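You operate a simulated robot arm through the tools that you are given. There is no shell and no other tool.

You run a simulated robot arm. Do the job below in one go: nothing can be reset, and whatever is moved stays where it is left.

TASK
Plug the blue tester and the work light into the white strip and switch it on.
Fine: grey strip off before the blue plug comes out; white strip on last; the charger's plug stays.

It is judged by the outcome, as a careful person would: the job done as asked, and still so three seconds after it is handed in. It fails if anything else is knocked over, pushed out of place, dropped, spilled or broken.

THE ROBOT
A 7-joint arm with a two-finger gripper, fixed in place. Base frame: the origin is at the foot of the arm, x ahead of it, y to its left, z up. Readings come in mm, rad, newtons and seconds.
With the tool pointing down near the work surface it reaches from about 340 to 720 mm from the base axis. Its first joint turns from -1.152 to 1.152 rad. Payload 2.45 kg.
The TCP is the grasp point between the finger pads, 26 mm short of the fingertips. In the tool frame z runs along the fingers and y along their closing line. The gripper opens to 96 mm. The gripper's body begins 69 mm behind the TCP.
Orientation is that of the tool frame in the base frame, as [roll, pitch, yaw] about the fixed x, y, z axes, in that order (R = Rz(yaw) Ry(pitch) Rx(roll)). With the fingers straight down and closing along the base's y, the tool's x points along the base's -x, its y along +y and its z along -z.

THE INTERFACE
- The arm moves only by the tool arm_command. Its argument "deltas" is a list of rows, each a list of 2 entries, a list of its own where there are three numbers: the shift along the tool's x, y, z in mm, then the turn, a rotation vector about the tool's x, y, z in rad. In form: [[[dx, dy, dz], [wx, wy, wz]], ...]. A call has 1 to 20 rows; each row shifts and turns the commanded pose from where the row before left it, along the tool's axes as they then stand. "jaw" is the closure, from 0 (fully open) to 1 (shut), set as the call begins (left out, the last holds). A row lasts 0.2 s, in which the tool goes at most 50 mm and 0.15 rad; a call with a longer step from one row to the next is refused whole, and so is a gripper value outside its range. Where a pose cannot be reached the arm comes as near as it can. A force on the tool above 40 N (or 10 N above the force at the start of the call, whichever is more), or a blocked arm, ends the call early, and 0.2 s more pass. The fingers move at their own pace and stop on an object; they squeeze with about 23 N. The grip force told is the motor's: it shows also when the fingers shut on nothing. Time passes only in rows, and 0.2 s behind the last, so rows that do not move let the fingers close. It gives the time, the measured TCP pose, the force on the tool (base axes), the opening and the grip force at its end, in the units of the frame above (readings bear some noise), with the torque about the TCP (base axes, N m) and any sound that the robot's microphone picked up.
- Cameras (640 x 400 px; columns grow to the right, rows downward): "scene" is fixed at [144.8, -380.4, 1421.8]; the picture's right is [0.91, -0.42, 0.00], its down [-0.25, -0.55, -0.80] and it looks along [0.33, 0.73, -0.60] (base axes); focal length 312 px, centre (320, 200). "wrist" rides on the gripper at [82, 3, -98] in the tool frame; the picture's right is [-0.04, 1.00, 0.00], its down [-0.73, -0.03, -0.68] and it looks along [-0.68, -0.03, 0.73] (tool axes); focal length 256 px, centre (320, 200). There is no depth. A picture from a camera that has moved, and an enlarged one, comes with that camera's place and axes in the base frame and with its lens.
- camera(camera): a new picture of that camera. The clock stands still meanwhile.
- close_up(camera, box): a new picture of the part [left, top, right, bottom] of that camera's present view, enlarged. The clock stands still meanwhile.
- finish_job(): hands the job in; it is judged then, once.

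Nothing tells you positions but the pictures and the camera data. Unless the task says otherwise, let go and move clear before handing in.

The tools are called by a JSON object that holds its "name" and its "arguments". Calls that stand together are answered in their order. arm_command: Moves the arm, as the interface text tells. Its arguments: {"type":"object","properties":{"deltas":{"type":"array"},"jaw":{"type":"number"}},"required":["deltas"]} The other tools are called the same way: camera (camera) takes a picture; close_up (camera, box) takes an enlarged picture of a part of a camera's view; finish_job () hands the job in.

At the start:

```text
time: 0.0
eef_pos: [456.7, 180.6, 1079.3]
tcp_rot: [-3.141, 0.0, -3.142]
force: [0.3, -0.7, -0.1]
wrist_torque: [0.0, -0.01, -0.01]
grip_width: 96.1
grasp_force: 0.2
```

scene: 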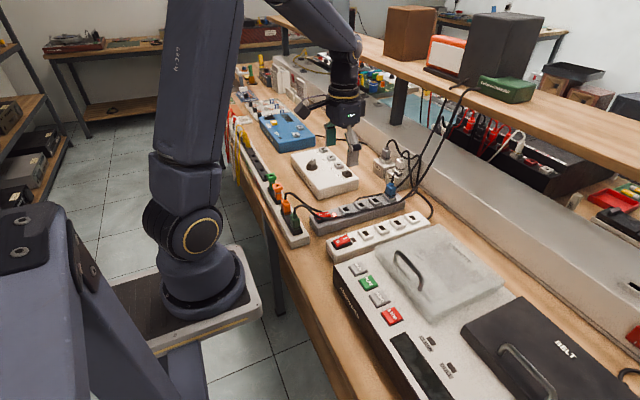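
wrist: 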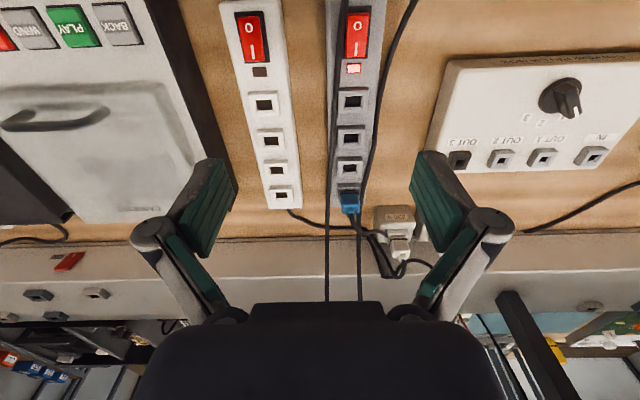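

I see a white strip and a grey strip with red rocker switches side by side on the bench, with a blue plug in the grey strip and several cables about. I'll look closer before moving.

{"name": "close_up", "arguments": {"camera": "scene", "box": [220, 60, 460, 210]}}

{"name": "close_up", "arguments": {"camera": "scene", "box": [290, 140, 450, 260]}}

{"name": "close_up", "arguments": {"camera": "wrist", "box": [210, 0, 450, 150]}}

{"name": "close_up", "arguments": {"camera": "wrist", "box": [250, 130, 450, 290]}}

{"name": "close_up", "arguments": {"camera": "scene", "box": [360, 60, 560, 200]}}

```text
2.67 times, centred on (340, 135) of scene
camera zoom: at [144.8, -380.4, 1421.8], right [0.91, -0.42, 0.0], down [-0.25, -0.55, -0.8], along [0.33, 0.73, -0.6], focal length 831 px, centre (267, 373)
```

zoom: 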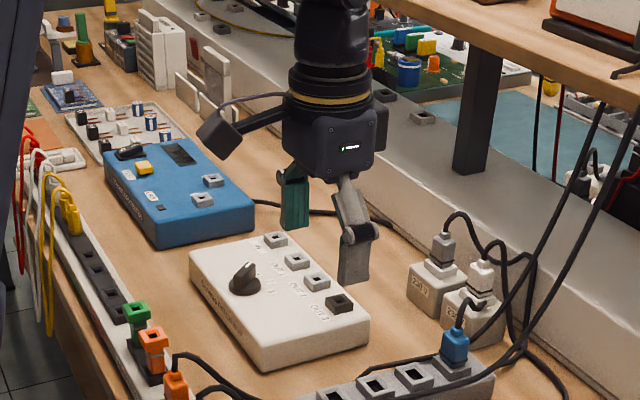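

```text
3.33 times, centred on (370, 200) of scene
camera zoom: at [144.8, -380.4, 1421.8], right [0.91, -0.42, 0.0], down [-0.25, -0.55, -0.8], along [0.33, 0.73, -0.6], focal length 1039 px, centre (153, 200)
```

zoom: 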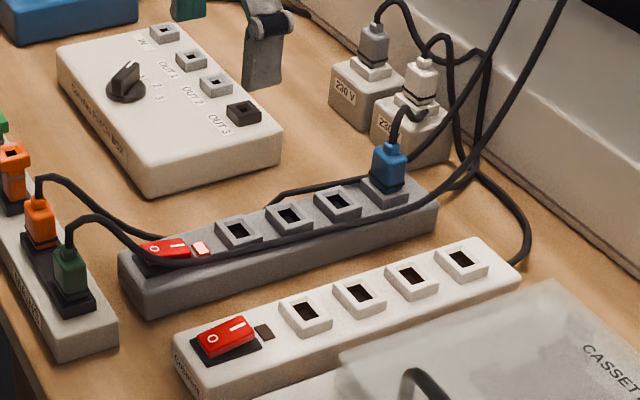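

```text
2.67 times, centred on (330, 75) of wrist
camera zoom: at [373.6, 183.5, 1177.4], right [0.04, 1.0, 0.0], down [0.73, -0.03, 0.68], along [0.68, -0.03, -0.73], focal length 683 px, centre (293, 533)
```

zoom: 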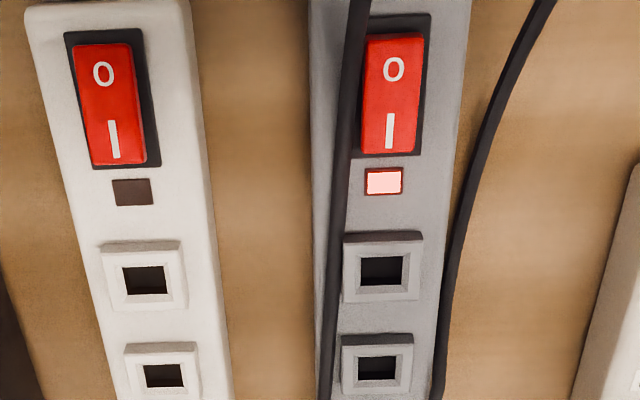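

```text
2.50 times, centred on (350, 210) of wrist
camera zoom: at [373.6, 183.5, 1177.4], right [0.04, 1.0, 0.0], down [0.73, -0.03, 0.68], along [0.68, -0.03, -0.73], focal length 640 px, centre (245, 175)
```

zoom: 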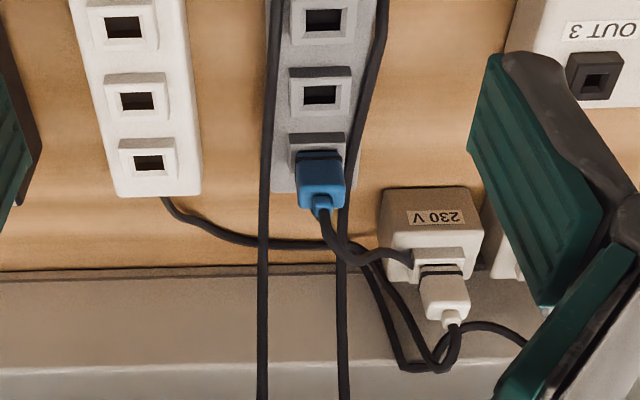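

```text
2.86 times, centred on (460, 130) of scene
camera zoom: at [144.8, -380.4, 1421.8], right [0.91, -0.42, 0.0], down [-0.25, -0.55, -0.8], along [0.33, 0.73, -0.6], focal length 891 px, centre (-80, 400)
```

zoom: 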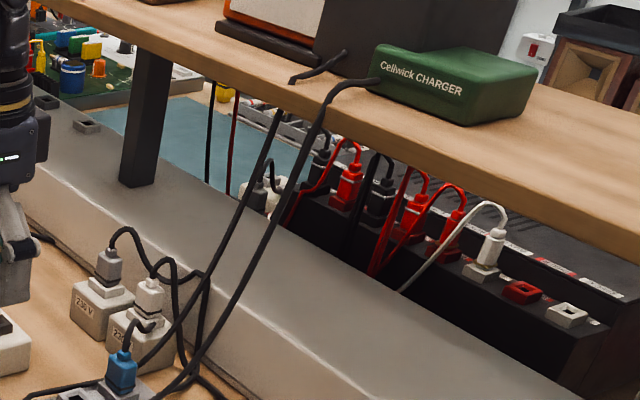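

The grey strip (on, lamp lit) carries the blue plug near (640, 215). Orange and green plugs at the bench-edge strip have cables rising to the shelf, so I need to trace which belongs to the work light and which to the charger.

{"name": "close_up", "arguments": {"camera": "scene", "box": [400, 60, 500, 122]}}

{"name": "close_up", "arguments": {"camera": "scene", "box": [260, 160, 356, 220]}}

{"name": "close_up", "arguments": {"camera": "scene", "box": [370, 130, 450, 220]}}

{"name": "close_up", "arguments": {"camera": "scene", "box": [400, 0, 640, 150]}}

{"name": "close_up", "arguments": {"camera": "scene", "box": [220, 80, 320, 250]}}

```text
6.40 times, centred on (450, 91) of scene
camera zoom: at [144.8, -380.4, 1421.8], right [0.91, -0.42, 0.0], down [-0.25, -0.55, -0.8], along [0.33, 0.73, -0.6], focal length 1995 px, centre (-512, 898)
```

zoom: 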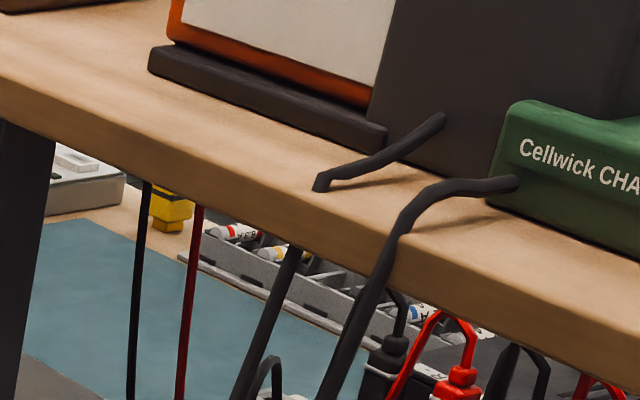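

```text
6.67 times, centred on (308, 190) of scene
camera zoom: at [144.8, -380.4, 1421.8], right [0.91, -0.42, 0.0], down [-0.25, -0.55, -0.8], along [0.33, 0.73, -0.6], focal length 2078 px, centre (400, 267)
```

zoom: 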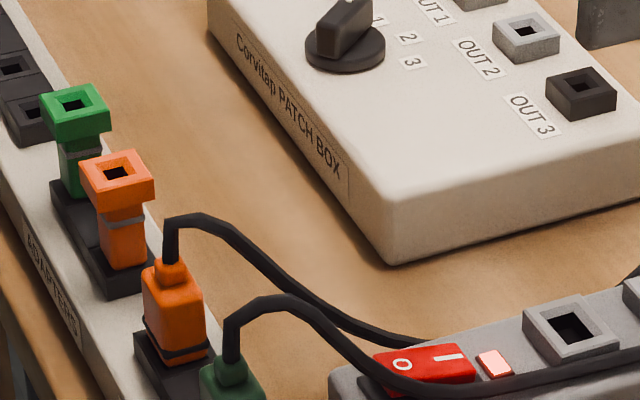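

```text
4.44 times, centred on (410, 175) of scene
camera zoom: at [144.8, -380.4, 1421.8], right [0.91, -0.42, 0.0], down [-0.25, -0.55, -0.8], along [0.33, 0.73, -0.6], focal length 1386 px, centre (-80, 311)
```

zoom: 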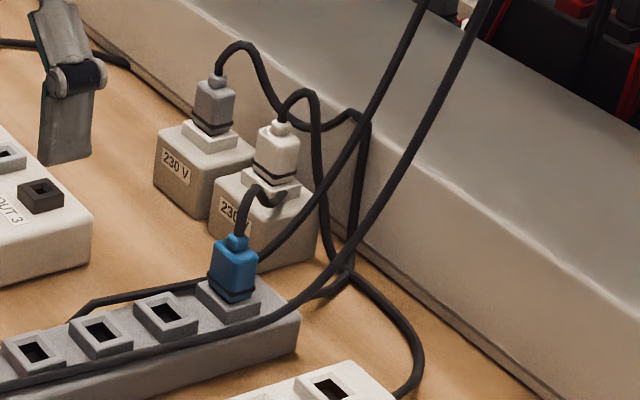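

```text
2.67 times, centred on (520, 75) of scene
camera zoom: at [144.8, -380.4, 1421.8], right [0.91, -0.42, 0.0], down [-0.25, -0.55, -0.8], along [0.33, 0.73, -0.6], focal length 831 px, centre (-213, 533)
```

zoom: 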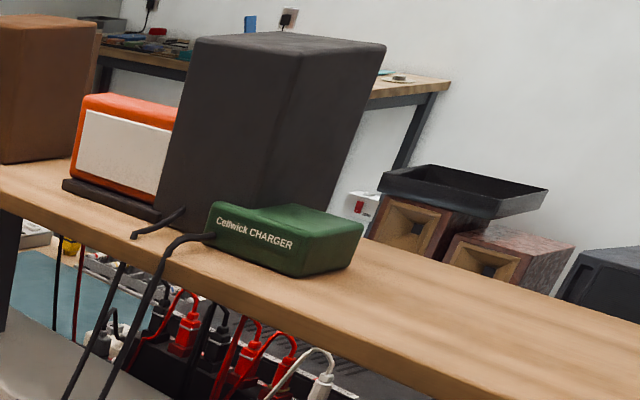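

```text
2.35 times, centred on (270, 165) of scene
camera zoom: at [144.8, -380.4, 1421.8], right [0.91, -0.42, 0.0], down [-0.25, -0.55, -0.8], along [0.33, 0.73, -0.6], focal length 734 px, centre (438, 282)
```

zoom: 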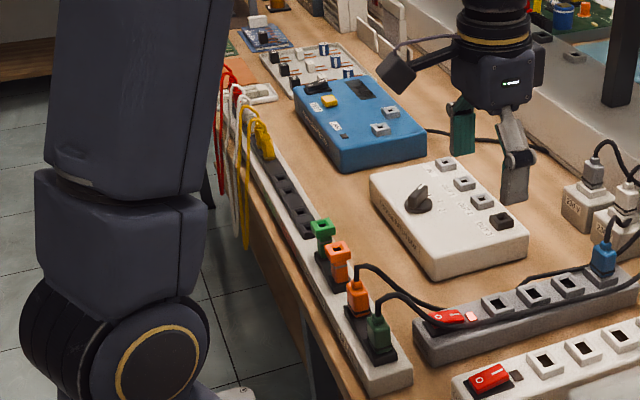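

The orange-framed lamp on the shelf looks like the work light, and its cord seems to go to the orange plug; the charger's cord to the green one. I'll raise and shift the wrist camera to trace the cords.

{"name": "arm_command", "arguments": {"deltas": [[[25, 10, -35], [0, 0, 0]], [[25, 10, -35], [0, 0, 0]], [[20, 0, -30], [0, 0, 0]], [[0, 0, 0], [0, 0, 0]]]}}

{"name": "camera", "arguments": {"camera": "wrist"}}

{"name": "camera", "arguments": {"camera": "scene"}}

```text
time: 1.0
eef_pos: [388.2, 199.6, 1179.6]
tcp_rot: [-3.141, -0.001, 3.141]
force: [-0.6, 0.1, 0.4]
wrist_torque: [-0.02, 0.0, 0.0]
grip_width: 96.0
grasp_force: 0.1
```

```text
taken
camera wrist: at [304.5, 202.6, 1278.1], right [0.04, 1.0, 0.0], down [0.73, -0.03, 0.68], along [0.68, -0.03, -0.73], focal length 256 px, centre (320, 200)
```

wrist: 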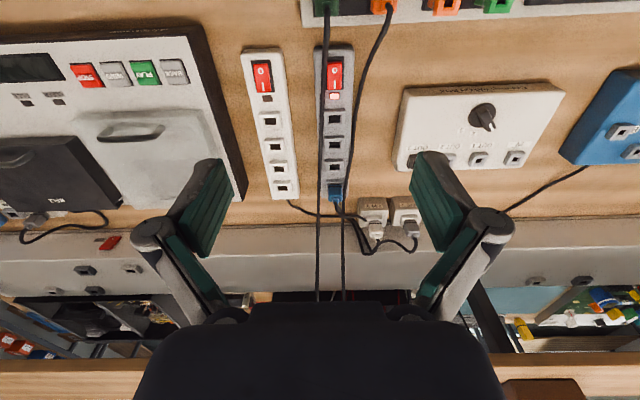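

```text
taken
```

scene: 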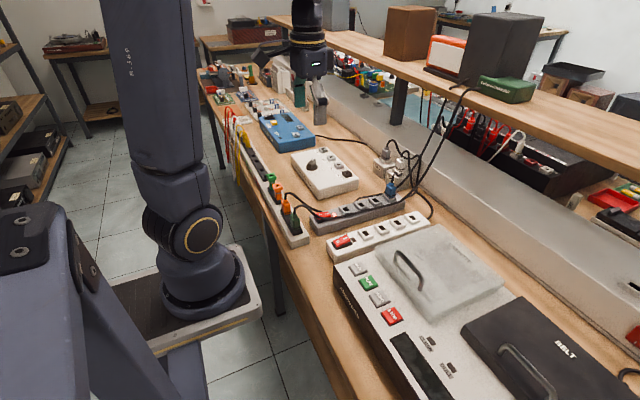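

{"name": "close_up", "arguments": {"camera": "wrist", "box": [230, 0, 420, 119]}}

{"name": "close_up", "arguments": {"camera": "wrist", "box": [270, 110, 462, 230]}}

{"name": "close_up", "arguments": {"camera": "wrist", "box": [280, 180, 470, 299]}}

```text
3.36 times, centred on (325, 60) of wrist
camera zoom: at [304.5, 202.6, 1278.1], right [0.04, 1.0, 0.0], down [0.73, -0.03, 0.68], along [0.68, -0.03, -0.73], focal length 860 px, centre (303, 672)
```

zoom: 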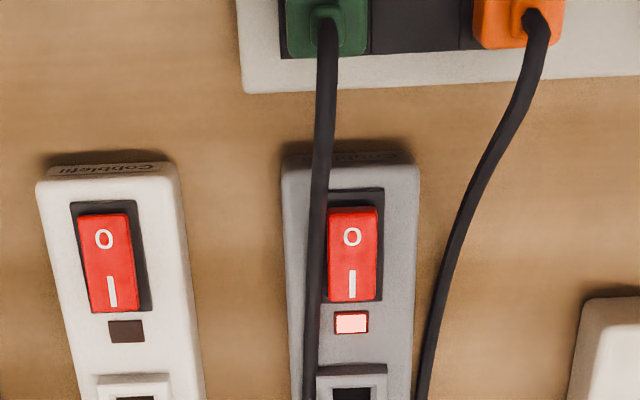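

```text
3.33 times, centred on (366, 170) of wrist
camera zoom: at [304.5, 202.6, 1278.1], right [0.04, 1.0, 0.0], down [0.73, -0.03, 0.68], along [0.68, -0.03, -0.73], focal length 853 px, centre (167, 300)
```

zoom: 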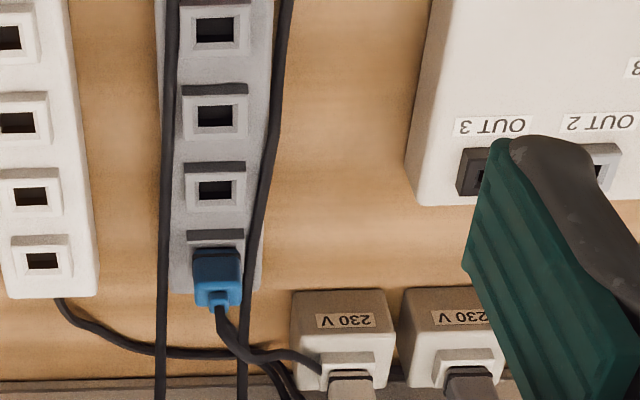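

```text
3.36 times, centred on (375, 240) of wrist
camera zoom: at [304.5, 202.6, 1278.1], right [0.04, 1.0, 0.0], down [0.73, -0.03, 0.68], along [0.68, -0.03, -0.73], focal length 860 px, centre (135, 67)
```

zoom: 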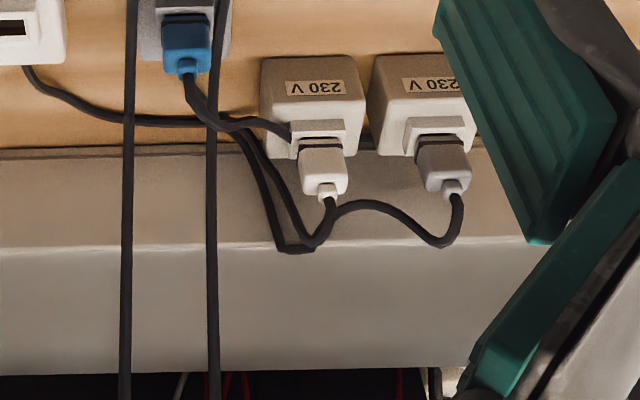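

{"name": "close_up", "arguments": {"camera": "scene", "box": [400, 75, 480, 125]}}

{"name": "close_up", "arguments": {"camera": "scene", "box": [380, 120, 460, 170]}}

{"name": "close_up", "arguments": {"camera": "scene", "box": [350, 165, 446, 225]}}

{"name": "close_up", "arguments": {"camera": "scene", "box": [280, 185, 376, 245]}}

{"name": "close_up", "arguments": {"camera": "scene", "box": [420, 20, 516, 100]}}

```text
8.00 times, centred on (440, 100) of scene
camera zoom: at [144.8, -380.4, 1421.8], right [0.91, -0.42, 0.0], down [-0.25, -0.55, -0.8], along [0.33, 0.73, -0.6], focal length 2494 px, centre (-640, 1000)
```

zoom: 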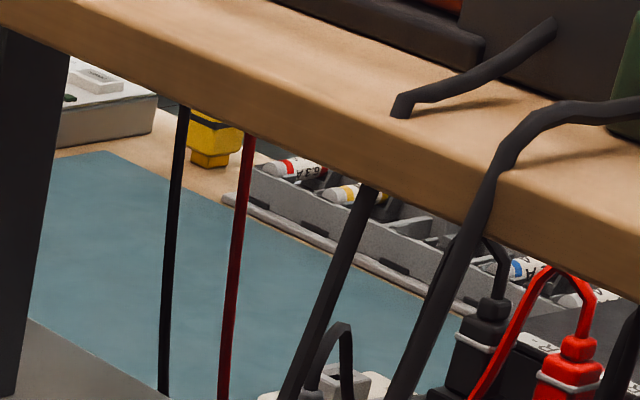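

```text
8.00 times, centred on (420, 145) of scene
camera zoom: at [144.8, -380.4, 1421.8], right [0.91, -0.42, 0.0], down [-0.25, -0.55, -0.8], along [0.33, 0.73, -0.6], focal length 2494 px, centre (-480, 640)
```

zoom: 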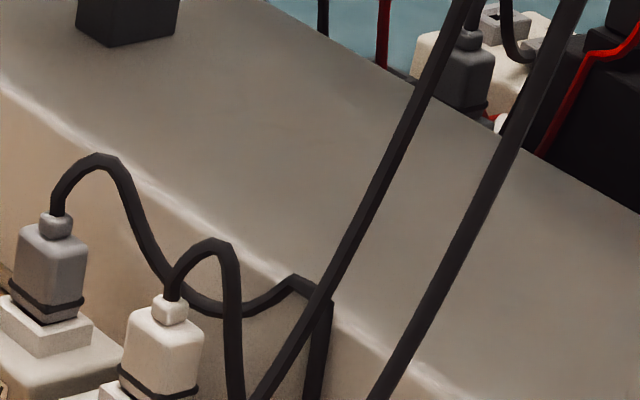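

```text
6.67 times, centred on (398, 195) of scene
camera zoom: at [144.8, -380.4, 1421.8], right [0.91, -0.42, 0.0], down [-0.25, -0.55, -0.8], along [0.33, 0.73, -0.6], focal length 2078 px, centre (-200, 233)
```

zoom: 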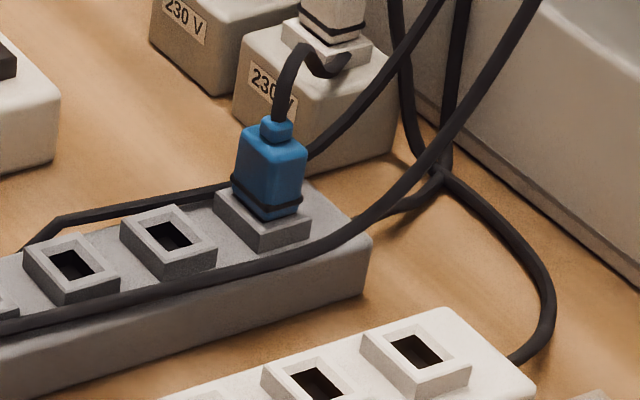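

```text
6.67 times, centred on (328, 215) of scene
camera zoom: at [144.8, -380.4, 1421.8], right [0.91, -0.42, 0.0], down [-0.25, -0.55, -0.8], along [0.33, 0.73, -0.6], focal length 2078 px, centre (267, 100)
```

zoom: 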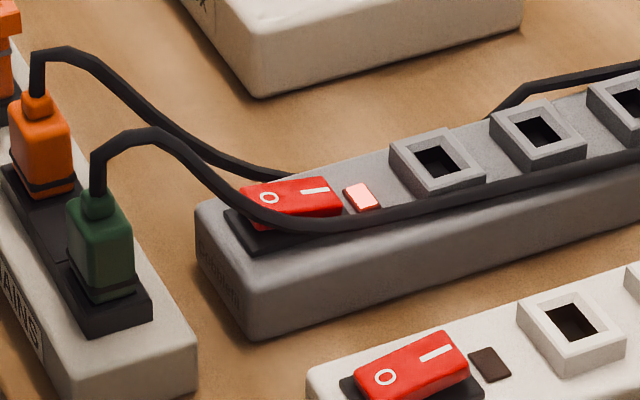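

```text
5.00 times, centred on (468, 60) of scene
camera zoom: at [144.8, -380.4, 1421.8], right [0.91, -0.42, 0.0], down [-0.25, -0.55, -0.8], along [0.33, 0.73, -0.6], focal length 1559 px, centre (-420, 900)
```

zoom: 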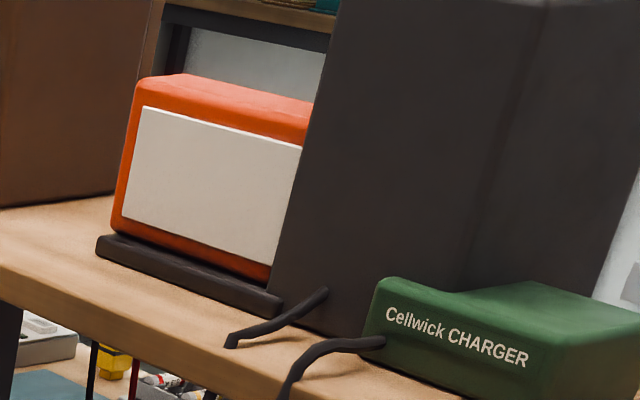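

Tracing confirms it: the charger's cord goes to the green plug and the other cord (work light) to the orange plug; the blue plug is the tester's. First I go over the "O" end of the grey rocker (about 420, 220, 876) with closed fingers.

{"name": "arm_command", "arguments": {"deltas": [[[-4.6, 3.9, 36.6], [0, 0, 0]], [[-4.6, 3.9, 36.6], [0, 0, 0]], [[-4.6, 3.9, 36.6], [0, 0, 0]], [[-4.6, 3.9, 36.6], [0, 0, 0]], [[-4.6, 3.9, 36.6], [0, 0, 0]], [[-4.6, 3.9, 36.6], [0, 0, 0]], [[0, 0, 0], [0, 0, 0]]], "jaw": 1}}

{"name": "camera", "arguments": {"camera": "wrist"}}

{"name": "close_up", "arguments": {"camera": "scene", "box": [260, 160, 420, 260]}}

```text
time: 2.6
eef_pos: [414.9, 223.5, 958.7]
tcp_rot: [-3.141, 0.0, -3.141]
force: [-0.2, -0.1, -0.6]
wrist_torque: [0.01, -0.02, -0.02]
grip_width: 0.0
grasp_force: 23.5
```

```text
taken
camera wrist: at [332.2, 226.6, 1056.6], right [0.04, 1.0, 0.0], down [0.73, -0.03, 0.68], along [0.68, -0.03, -0.73], focal length 256 px, centre (320, 200)
```

wrist: 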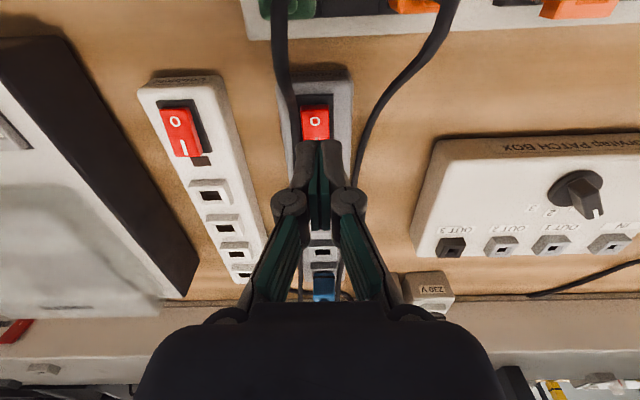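

```text
4.00 times, centred on (340, 210) of scene
camera zoom: at [144.8, -380.4, 1421.8], right [0.91, -0.42, 0.0], down [-0.25, -0.55, -0.8], along [0.33, 0.73, -0.6], focal length 1247 px, centre (240, 160)
```

zoom: 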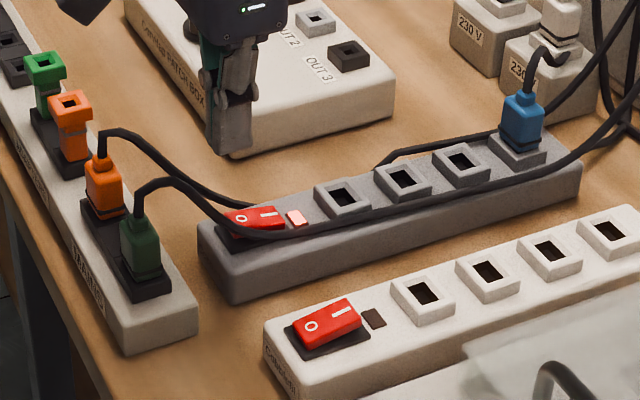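

The fingers are lined up over the "O" end and clear of the charger's cord. I descend and press gently.

{"name": "arm_command", "arguments": {"deltas": [[[0, -1, 25], [0, 0, 0]], [[0, 0, 20], [0, 0, 0]], [[0, 0, 4], [0, 0, 0]], [[0, 0, 3], [0, 0, 0]], [[0, 0, 3], [0, 0, 0]], [[0, 0, 3], [0, 0, 0]], [[0, 0, 2], [0, 0, 0]], [[0, 0, 2], [0, 0, 0]], [[0, 0, 2], [0, 0, 0]]]}}

{"name": "close_up", "arguments": {"camera": "scene", "box": [280, 185, 376, 245]}}

{"name": "camera", "arguments": {"camera": "wrist"}}

```text
time: 4.6
eef_pos: [413.6, 223.3, 894.3]
tcp_rot: [-3.141, 0.0, 3.142]
force: [-0.5, 1.0, -0.1]
wrist_torque: [0.04, -0.01, -0.03]
grip_width: 6.1
grasp_force: 28.0
```

```text
6.67 times, centred on (328, 215) of scene
camera zoom: at [144.8, -380.4, 1421.8], right [0.91, -0.42, 0.0], down [-0.25, -0.55, -0.8], along [0.33, 0.73, -0.6], focal length 2078 px, centre (267, 100)
```

zoom: 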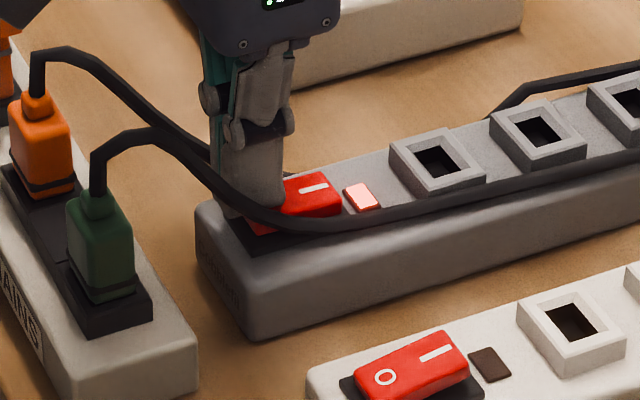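

```text
taken
camera wrist: at [331.0, 226.1, 993.2], right [0.04, 1.0, 0.0], down [0.73, -0.03, 0.68], along [0.68, -0.03, -0.73], focal length 256 px, centre (320, 200)
```

wrist: 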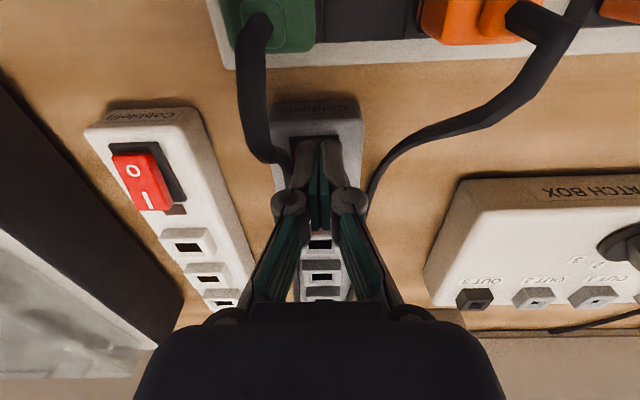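

{"name": "close_up", "arguments": {"camera": "wrist", "box": [240, 90, 400, 190]}}

{"name": "close_up", "arguments": {"camera": "scene", "box": [300, 190, 348, 220]}}

```text
4.00 times, centred on (320, 140) of wrist
camera zoom: at [331.0, 226.1, 993.2], right [0.04, 1.0, 0.0], down [0.73, -0.03, 0.68], along [0.68, -0.03, -0.73], focal length 1024 px, centre (320, 440)
```

zoom: 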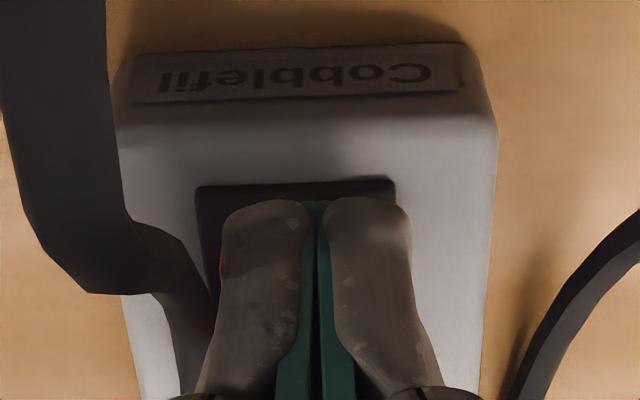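

```text
13.33 times, centred on (324, 205) of scene
camera zoom: at [144.8, -380.4, 1421.8], right [0.91, -0.42, 0.0], down [-0.25, -0.55, -0.8], along [0.33, 0.73, -0.6], focal length 4156 px, centre (267, 133)
```

zoom: 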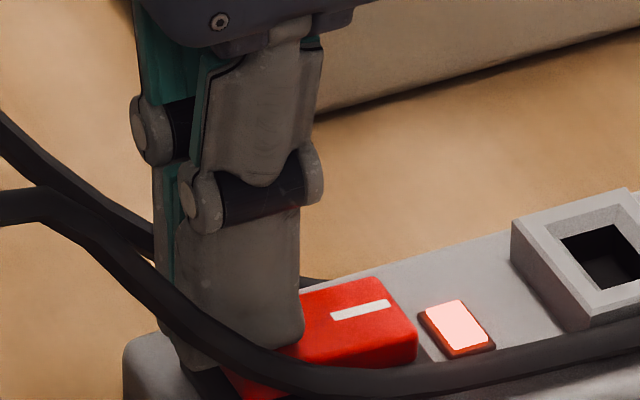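

The fingers spread a little and the switch hasn't flipped; I seem to be slightly too far to +y. I lift and look again.

{"name": "arm_command", "arguments": {"deltas": [[[0, 0, -15], [0, 0, 0]], [[0, 0, -15], [0, 0, 0]], [[0, 0, 0], [0, 0, 0]], [[0, 0, 0], [0, 0, 0]]], "jaw": 1}}

{"name": "close_up", "arguments": {"camera": "wrist", "box": [240, 60, 400, 160]}}

{"name": "close_up", "arguments": {"camera": "scene", "box": [300, 190, 348, 220]}}

```text
time: 5.6
eef_pos: [413.4, 222.7, 924.2]
tcp_rot: [-3.14, 0.001, 3.141]
force: [-0.2, -0.1, 0.9]
wrist_torque: [-0.03, 0.04, -0.01]
grip_width: 0.1
grasp_force: 28.4
```

```text
4.00 times, centred on (320, 110) of wrist
camera zoom: at [330.8, 225.4, 1023.7], right [0.04, 1.0, 0.0], down [0.73, -0.03, 0.68], along [0.68, -0.03, -0.73], focal length 1024 px, centre (320, 560)
```

zoom: 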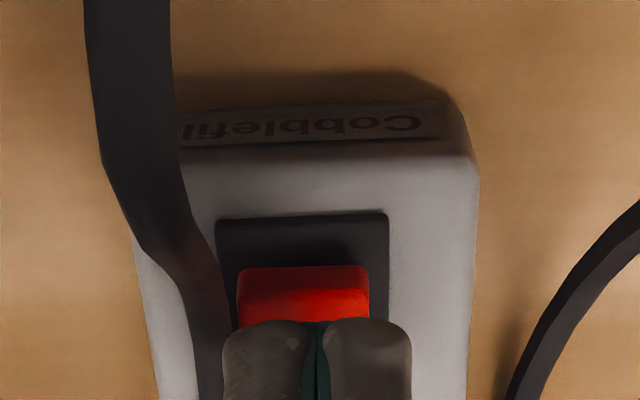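

```text
13.33 times, centred on (324, 205) of scene
camera zoom: at [144.8, -380.4, 1421.8], right [0.91, -0.42, 0.0], down [-0.25, -0.55, -0.8], along [0.33, 0.73, -0.6], focal length 4156 px, centre (267, 133)
```

zoom: 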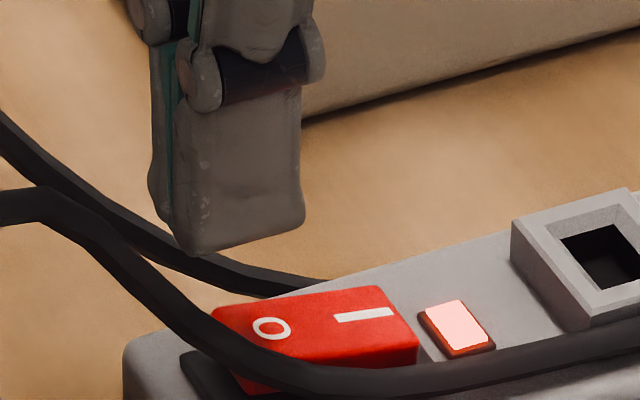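

The rocker's centre is at y≈219.4, so I shift 3 mm toward -y and press again a bit further down.

{"name": "arm_command", "arguments": {"deltas": [[[2, -3.2, 0], [0, 0, 0]], [[0, 0, 12], [0, 0, 0]], [[0, 0, 8], [0, 0, 0]], [[0, 0, 3], [0, 0, 0]], [[0, 0, 3], [0, 0, 0]], [[0, 0, 2], [0, 0, 0]], [[0, 0, 2], [0, 0, 0]]], "jaw": 1}}

{"name": "close_up", "arguments": {"camera": "scene", "box": [300, 190, 348, 220]}}

{"name": "close_up", "arguments": {"camera": "wrist", "box": [240, 90, 400, 190]}}

```text
time: 7.2
eef_pos: [412.7, 219.8, 895.7]
tcp_rot: [3.141, -0.001, 3.14]
force: [-1.6, 0.7, 0.7]
wrist_torque: [-0.01, 0.07, -0.01]
grip_width: 5.8
grasp_force: 28.6
```

```text
13.33 times, centred on (324, 205) of scene
camera zoom: at [144.8, -380.4, 1421.8], right [0.91, -0.42, 0.0], down [-0.25, -0.55, -0.8], along [0.33, 0.73, -0.6], focal length 4156 px, centre (267, 133)
```

zoom: 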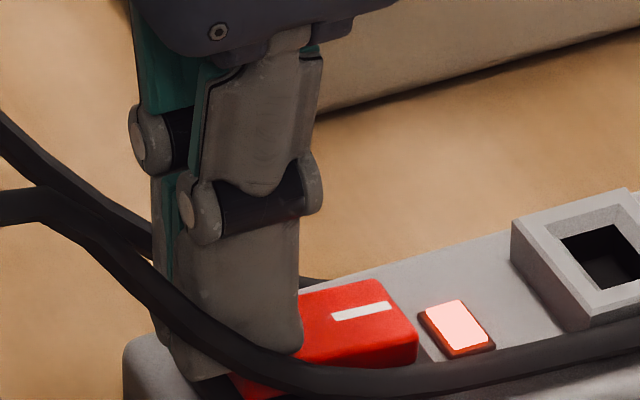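

```text
4.00 times, centred on (320, 140) of wrist
camera zoom: at [329.2, 222.5, 994.0], right [0.04, 1.0, 0.0], down [0.73, -0.03, 0.68], along [0.68, -0.03, -0.73], focal length 1024 px, centre (320, 440)
```

zoom: 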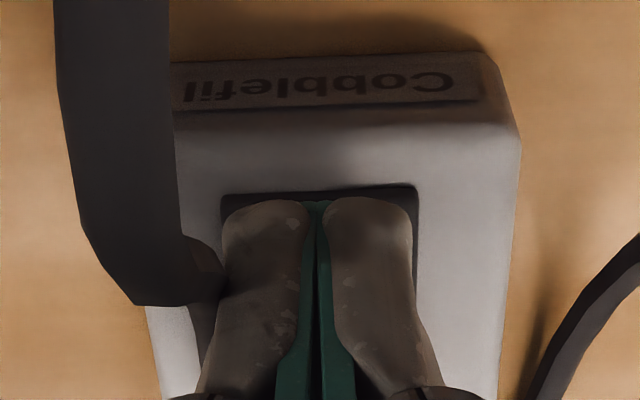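

{"name": "arm_command", "arguments": {"deltas": [[[0, 0, 2], [0, 0, 0]], [[0, 0, 1.5], [0, 0, 0]]]}}

{"name": "close_up", "arguments": {"camera": "scene", "box": [300, 190, 348, 220]}}

```text
time: 7.8
eef_pos: [411.8, 219.7, 893.2]
tcp_rot: [3.14, 0.002, 3.14]
force: [-5.0, -3.4, 20.4]
wrist_torque: [-0.1, -0.14, -0.04]
grip_width: 6.2
grasp_force: 28.5
heard: click
```

```text
13.33 times, centred on (324, 205) of scene
camera zoom: at [144.5, -380.7, 1421.8], right [0.91, -0.42, 0.0], down [-0.25, -0.55, -0.8], along [0.33, 0.73, -0.6], focal length 4156 px, centre (267, 133)
```

zoom: 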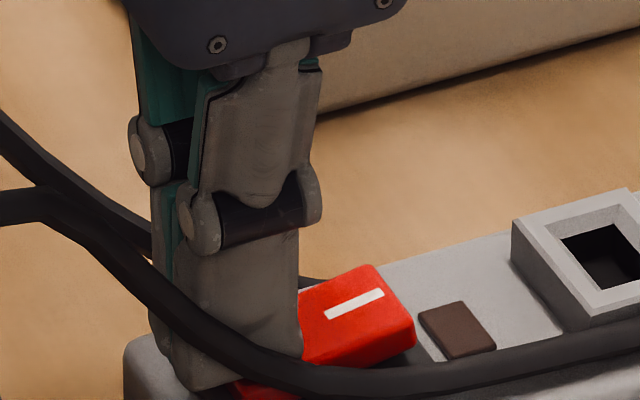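

The switch clicked and the grey lamp is dark. I lift and move over the orange plug on the edge strip for a close look.

{"name": "arm_command", "arguments": {"deltas": [[[0, 0, -10], [0, 0, 0]], [[0, 0, -35], [0, 0, 0]], [[0, 0, -45], [0, 0, 0]], [[10, 15, -40], [0, 0, 0]], [[25, 20, -30], [0, 0, 0]], [[30, 20, 0], [0, 0, 0]], [[0, 0, 0], [0, 0, 0]]], "jaw": 0}}

{"name": "camera", "arguments": {"camera": "wrist"}}

{"name": "close_up", "arguments": {"camera": "scene", "box": [260, 160, 420, 260]}}

```text
time: 9.4
eef_pos: [347.0, 274.0, 1051.1]
tcp_rot: [-3.141, -0.001, 3.139]
force: [0.5, -0.1, -0.1]
wrist_torque: [0.01, 0.0, -0.01]
grip_width: 96.1
grasp_force: 0.1
```

```text
taken
camera wrist: at [263.5, 277.3, 1149.9], right [0.04, 1.0, 0.0], down [0.73, -0.03, 0.68], along [0.68, -0.03, -0.73], focal length 256 px, centre (320, 200)
```

wrist: 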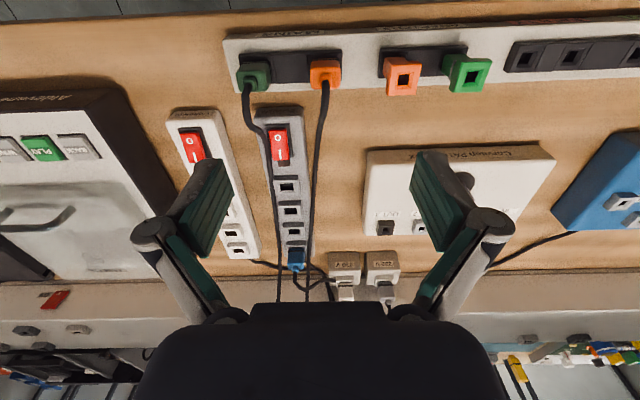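

```text
4.00 times, centred on (340, 210) of scene
camera zoom: at [144.8, -380.4, 1421.8], right [0.91, -0.42, 0.0], down [-0.25, -0.55, -0.8], along [0.33, 0.73, -0.6], focal length 1247 px, centre (240, 160)
```

zoom: 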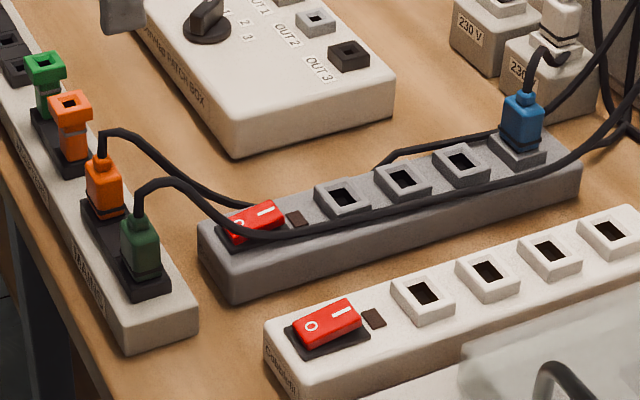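

{"name": "close_up", "arguments": {"camera": "wrist", "box": [220, 20, 380, 120]}}

{"name": "close_up", "arguments": {"camera": "wrist", "box": [360, 20, 520, 120]}}

{"name": "close_up", "arguments": {"camera": "wrist", "box": [500, 10, 640, 98]}}

{"name": "close_up", "arguments": {"camera": "wrist", "box": [170, 160, 330, 280]}}

{"name": "close_up", "arguments": {"camera": "scene", "box": [250, 165, 314, 250]}}

{"name": "close_up", "arguments": {"camera": "scene", "box": [330, 205, 430, 255]}}

```text
4.00 times, centred on (300, 70) of wrist
camera zoom: at [263.5, 277.3, 1149.9], right [0.04, 1.0, 0.0], down [0.73, -0.03, 0.68], along [0.68, -0.03, -0.73], focal length 1024 px, centre (400, 720)
```

zoom: 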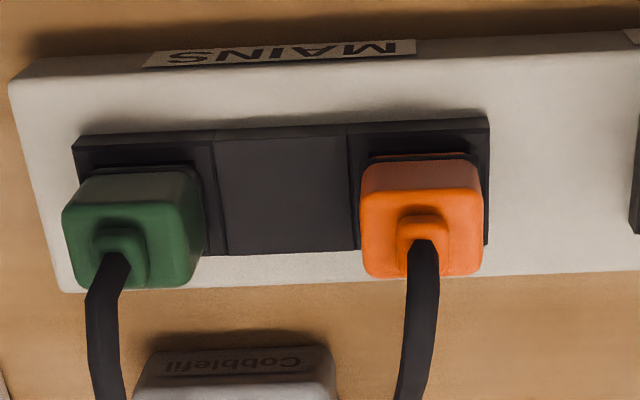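

```text
4.00 times, centred on (440, 70) of wrist
camera zoom: at [263.5, 277.3, 1149.9], right [0.04, 1.0, 0.0], down [0.73, -0.03, 0.68], along [0.68, -0.03, -0.73], focal length 1024 px, centre (-160, 720)
```

zoom: 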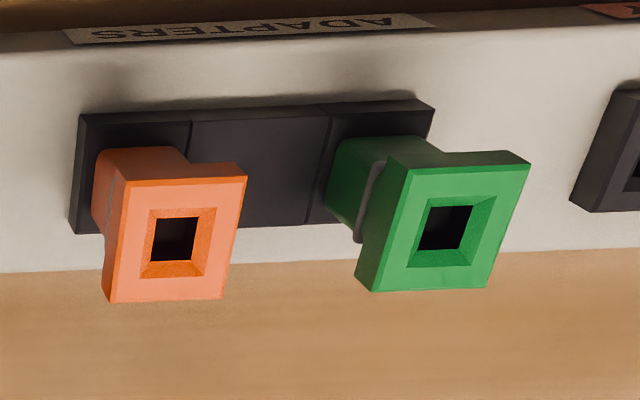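

```text
4.55 times, centred on (570, 54) of wrist
camera zoom: at [263.5, 277.3, 1149.9], right [0.04, 1.0, 0.0], down [0.73, -0.03, 0.68], along [0.68, -0.03, -0.73], focal length 1164 px, centre (-816, 864)
```

zoom: 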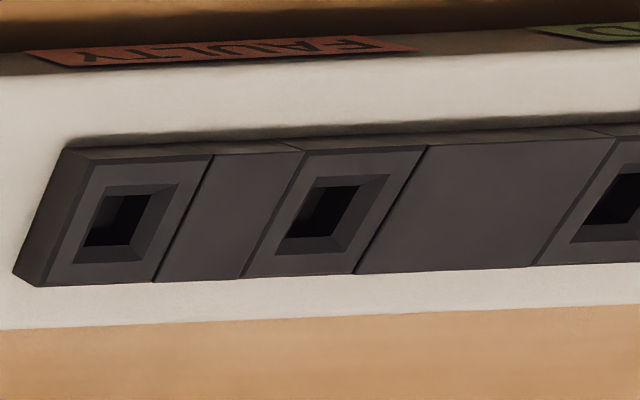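

```text
3.33 times, centred on (250, 220) of wrist
camera zoom: at [263.5, 277.3, 1149.9], right [0.04, 1.0, 0.0], down [0.73, -0.03, 0.68], along [0.68, -0.03, -0.73], focal length 853 px, centre (553, 133)
```

zoom: 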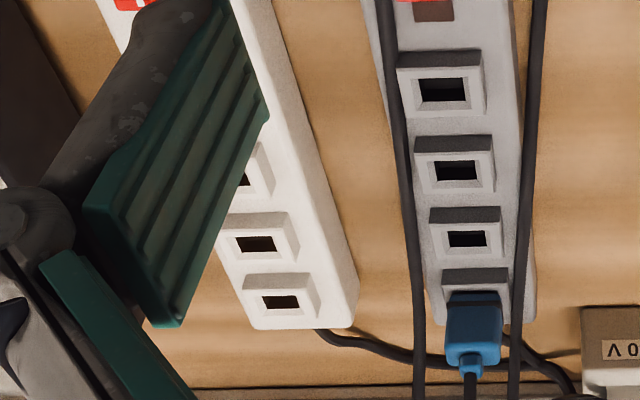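

```text
4.71 times, centred on (282, 208) of scene
camera zoom: at [144.8, -380.4, 1421.8], right [0.91, -0.42, 0.0], down [-0.25, -0.55, -0.8], along [0.33, 0.73, -0.6], focal length 1467 px, centre (499, 165)
```

zoom: 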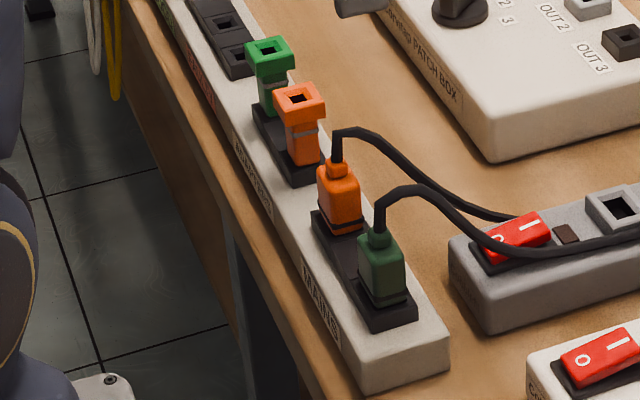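

```text
6.40 times, centred on (380, 230) of scene
camera zoom: at [144.8, -380.4, 1421.8], right [0.91, -0.42, 0.0], down [-0.25, -0.55, -0.8], along [0.33, 0.73, -0.6], focal length 1995 px, centre (-64, 8)
```

zoom: 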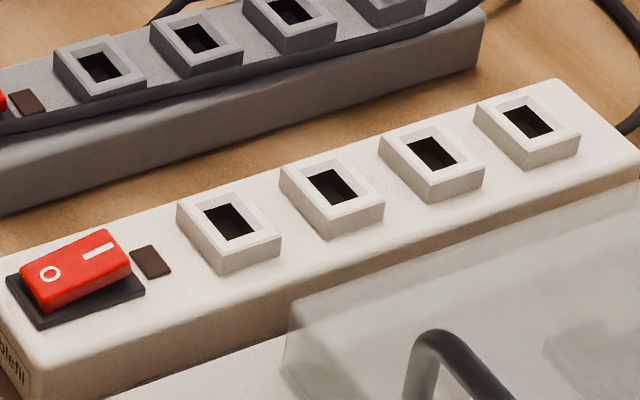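

Both plugs are about 28 mm wide along y and 20 mm along x, the same orientation as the white strip's sockets. I lower above the orange plug (about 342, 279, body top ~900) with the jaws part open to check alignment.

{"name": "arm_command", "arguments": {"deltas": [[[2, 3, 30], [0, 0, 0]], [[2, 3, 30], [0, 0, 0]], [[1, 0, 25], [0, 0, 0]], [[0, 0, 0], [0, 0, 0]], [[0, 0, 0], [0, 0, 0]]], "jaw": 0.48}}

{"name": "camera", "arguments": {"camera": "wrist"}}

{"name": "close_up", "arguments": {"camera": "scene", "box": [250, 165, 330, 225]}}

```text
time: 10.6
eef_pos: [340.8, 280.6, 967.8]
tcp_rot: [-3.14, 0.0, 3.14]
force: [-1.1, -0.4, 0.4]
wrist_torque: [0.0, 0.02, -0.03]
grip_width: 50.0
grasp_force: 0.1
```

```text
taken
camera wrist: at [258.5, 283.5, 1066.1], right [0.04, 1.0, 0.0], down [0.73, -0.03, 0.68], along [0.68, -0.03, -0.73], focal length 256 px, centre (320, 200)
```

wrist: 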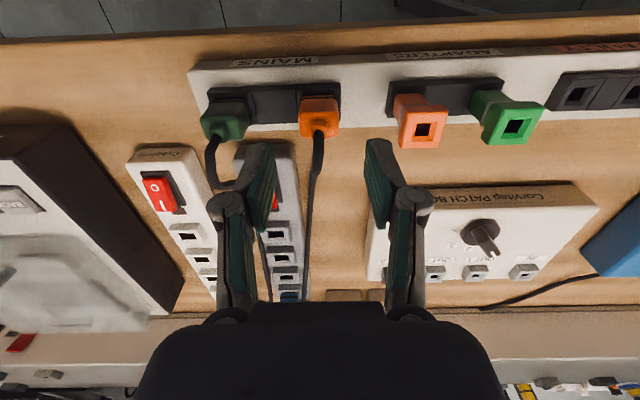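

```text
6.67 times, centred on (290, 195) of scene
camera zoom: at [144.8, -380.4, 1421.8], right [0.91, -0.42, 0.0], down [-0.25, -0.55, -0.8], along [0.33, 0.73, -0.6], focal length 2078 px, centre (520, 233)
```

zoom: 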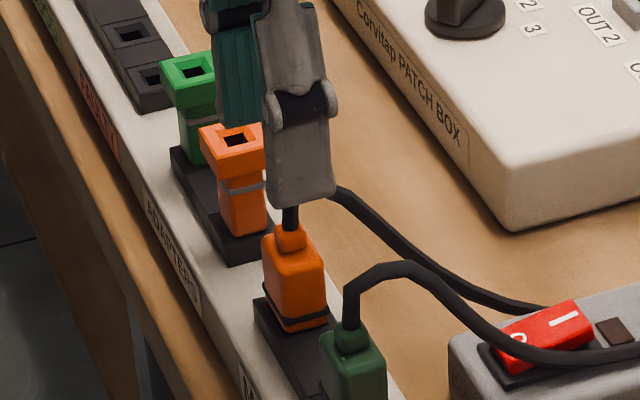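

{"name": "close_up", "arguments": {"camera": "wrist", "box": [240, 70, 400, 170]}}

```text
4.00 times, centred on (320, 120) of wrist
camera zoom: at [258.5, 283.5, 1066.1], right [0.04, 1.0, 0.0], down [0.73, -0.03, 0.68], along [0.68, -0.03, -0.73], focal length 1024 px, centre (320, 520)
```

zoom: 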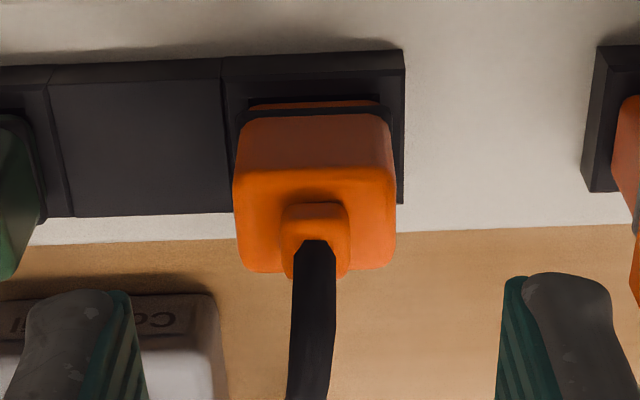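

The orange plug centre is at about (343, 279), body top ~902, socket plate ~869. I descend straddling it and stop with tips just above the plate.

{"name": "arm_command", "arguments": {"deltas": [[[-2.5, -1.3, 15], [0, 0, 0]], [[0, 0, 25], [0, 0, 0]], [[0, 0, 18], [0, 0, 0]], [[0, 0, 8], [0, 0, 0]], [[0, 0, 0], [0, 0, 0]]]}}

{"name": "close_up", "arguments": {"camera": "wrist", "box": [240, 90, 400, 190]}}

{"name": "close_up", "arguments": {"camera": "scene", "box": [250, 175, 330, 235]}}

```text
time: 11.8
eef_pos: [344.4, 278.4, 901.1]
tcp_rot: [-3.14, 0.0, 3.14]
force: [0.2, -0.4, 0.0]
wrist_torque: [0.01, -0.02, -0.01]
grip_width: 50.1
grasp_force: 0.1
```

```text
4.00 times, centred on (320, 140) of wrist
camera zoom: at [261.6, 281.1, 998.5], right [0.04, 1.0, 0.0], down [0.73, -0.03, 0.68], along [0.68, -0.03, -0.73], focal length 1024 px, centre (320, 440)
```

zoom: 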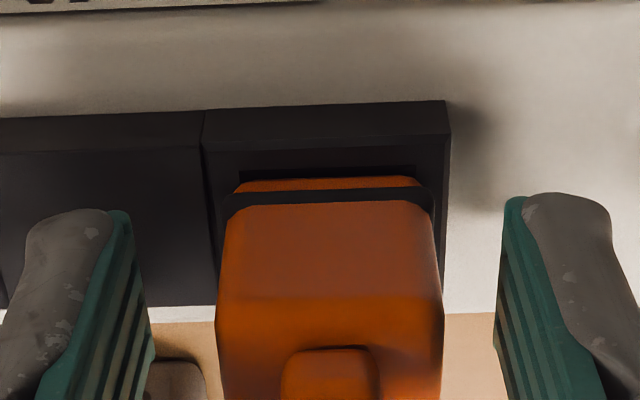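

```text
6.67 times, centred on (290, 205) of scene
camera zoom: at [144.8, -380.4, 1421.8], right [0.91, -0.42, 0.0], down [-0.25, -0.55, -0.8], along [0.33, 0.73, -0.6], focal length 2078 px, centre (520, 167)
```

zoom: 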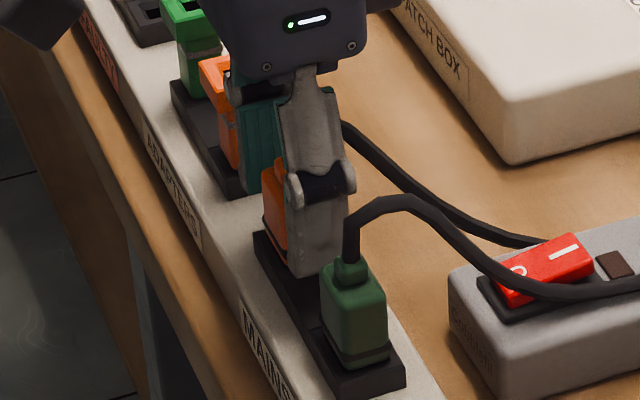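

Well centred. Closing on the orange plug.

{"name": "arm_command", "arguments": {"deltas": [[[0, 0, 0], [0, 0, 0]], [[0, 0, 0], [0, 0, 0]], [[0, 0, 0], [0, 0, 0]], [[0, 0, 0], [0, 0, 0]]], "jaw": 1}}

{"name": "close_up", "arguments": {"camera": "wrist", "box": [240, 90, 400, 190]}}

```text
time: 12.8
eef_pos: [345.2, 279.1, 899.5]
tcp_rot: [3.141, 0.001, -3.14]
force: [0.8, 1.0, 0.6]
wrist_torque: [0.04, -0.01, -0.01]
grip_width: 28.4
grasp_force: 23.3
```

```text
4.00 times, centred on (320, 140) of wrist
camera zoom: at [261.7, 281.2, 998.7], right [0.04, 1.0, 0.0], down [0.73, -0.03, 0.68], along [0.68, -0.03, -0.73], focal length 1024 px, centre (320, 440)
```

zoom: 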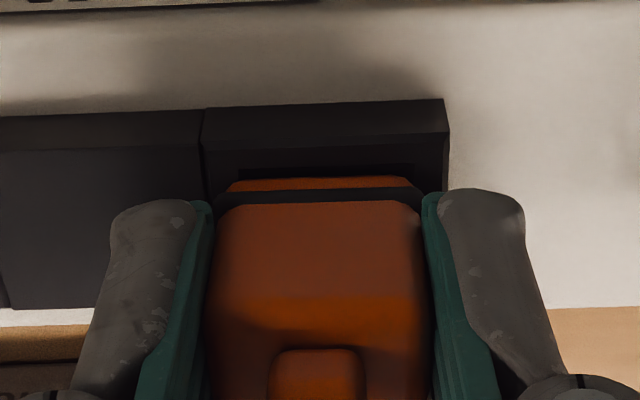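

Gripped at 28.4 mm. Now I pull it straight up gently.

{"name": "arm_command", "arguments": {"deltas": [[[0, 0, -4], [0, 0, 0]], [[0, 0, -4], [0, 0, 0]], [[0, 0, -5], [0, 0, 0]], [[0, 0, -6], [0, 0, 0]], [[0, 0, -8], [0, 0, 0]], [[0, 0, -10], [0, 0, 0]], [[0, 0, -15], [0, 0, 0]], [[0, 0, -20], [0, 0, 0]]]}}

{"name": "camera", "arguments": {"camera": "wrist"}}

{"name": "close_up", "arguments": {"camera": "scene", "box": [250, 140, 410, 240]}}

```text
time: 14.6
eef_pos: [346.7, 280.9, 972.0]
tcp_rot: [3.14, -0.001, 3.141]
force: [-0.3, 0.0, 0.0]
wrist_torque: [-0.03, 0.03, 0.01]
grip_width: 28.3
grasp_force: 23.2
```

```text
taken
camera wrist: at [262.1, 282.9, 1070.6], right [0.04, 1.0, 0.0], down [0.73, -0.03, 0.68], along [0.68, -0.03, -0.73], focal length 256 px, centre (320, 200)
```

wrist: 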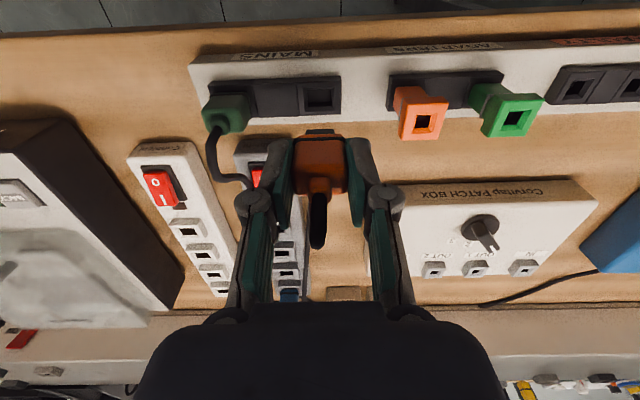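

```text
4.00 times, centred on (330, 190) of scene
camera zoom: at [144.8, -380.4, 1421.8], right [0.91, -0.42, 0.0], down [-0.25, -0.55, -0.8], along [0.33, 0.73, -0.6], focal length 1247 px, centre (280, 240)
```

zoom: 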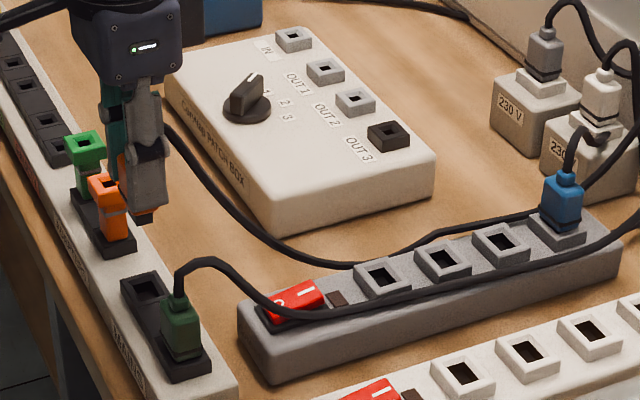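

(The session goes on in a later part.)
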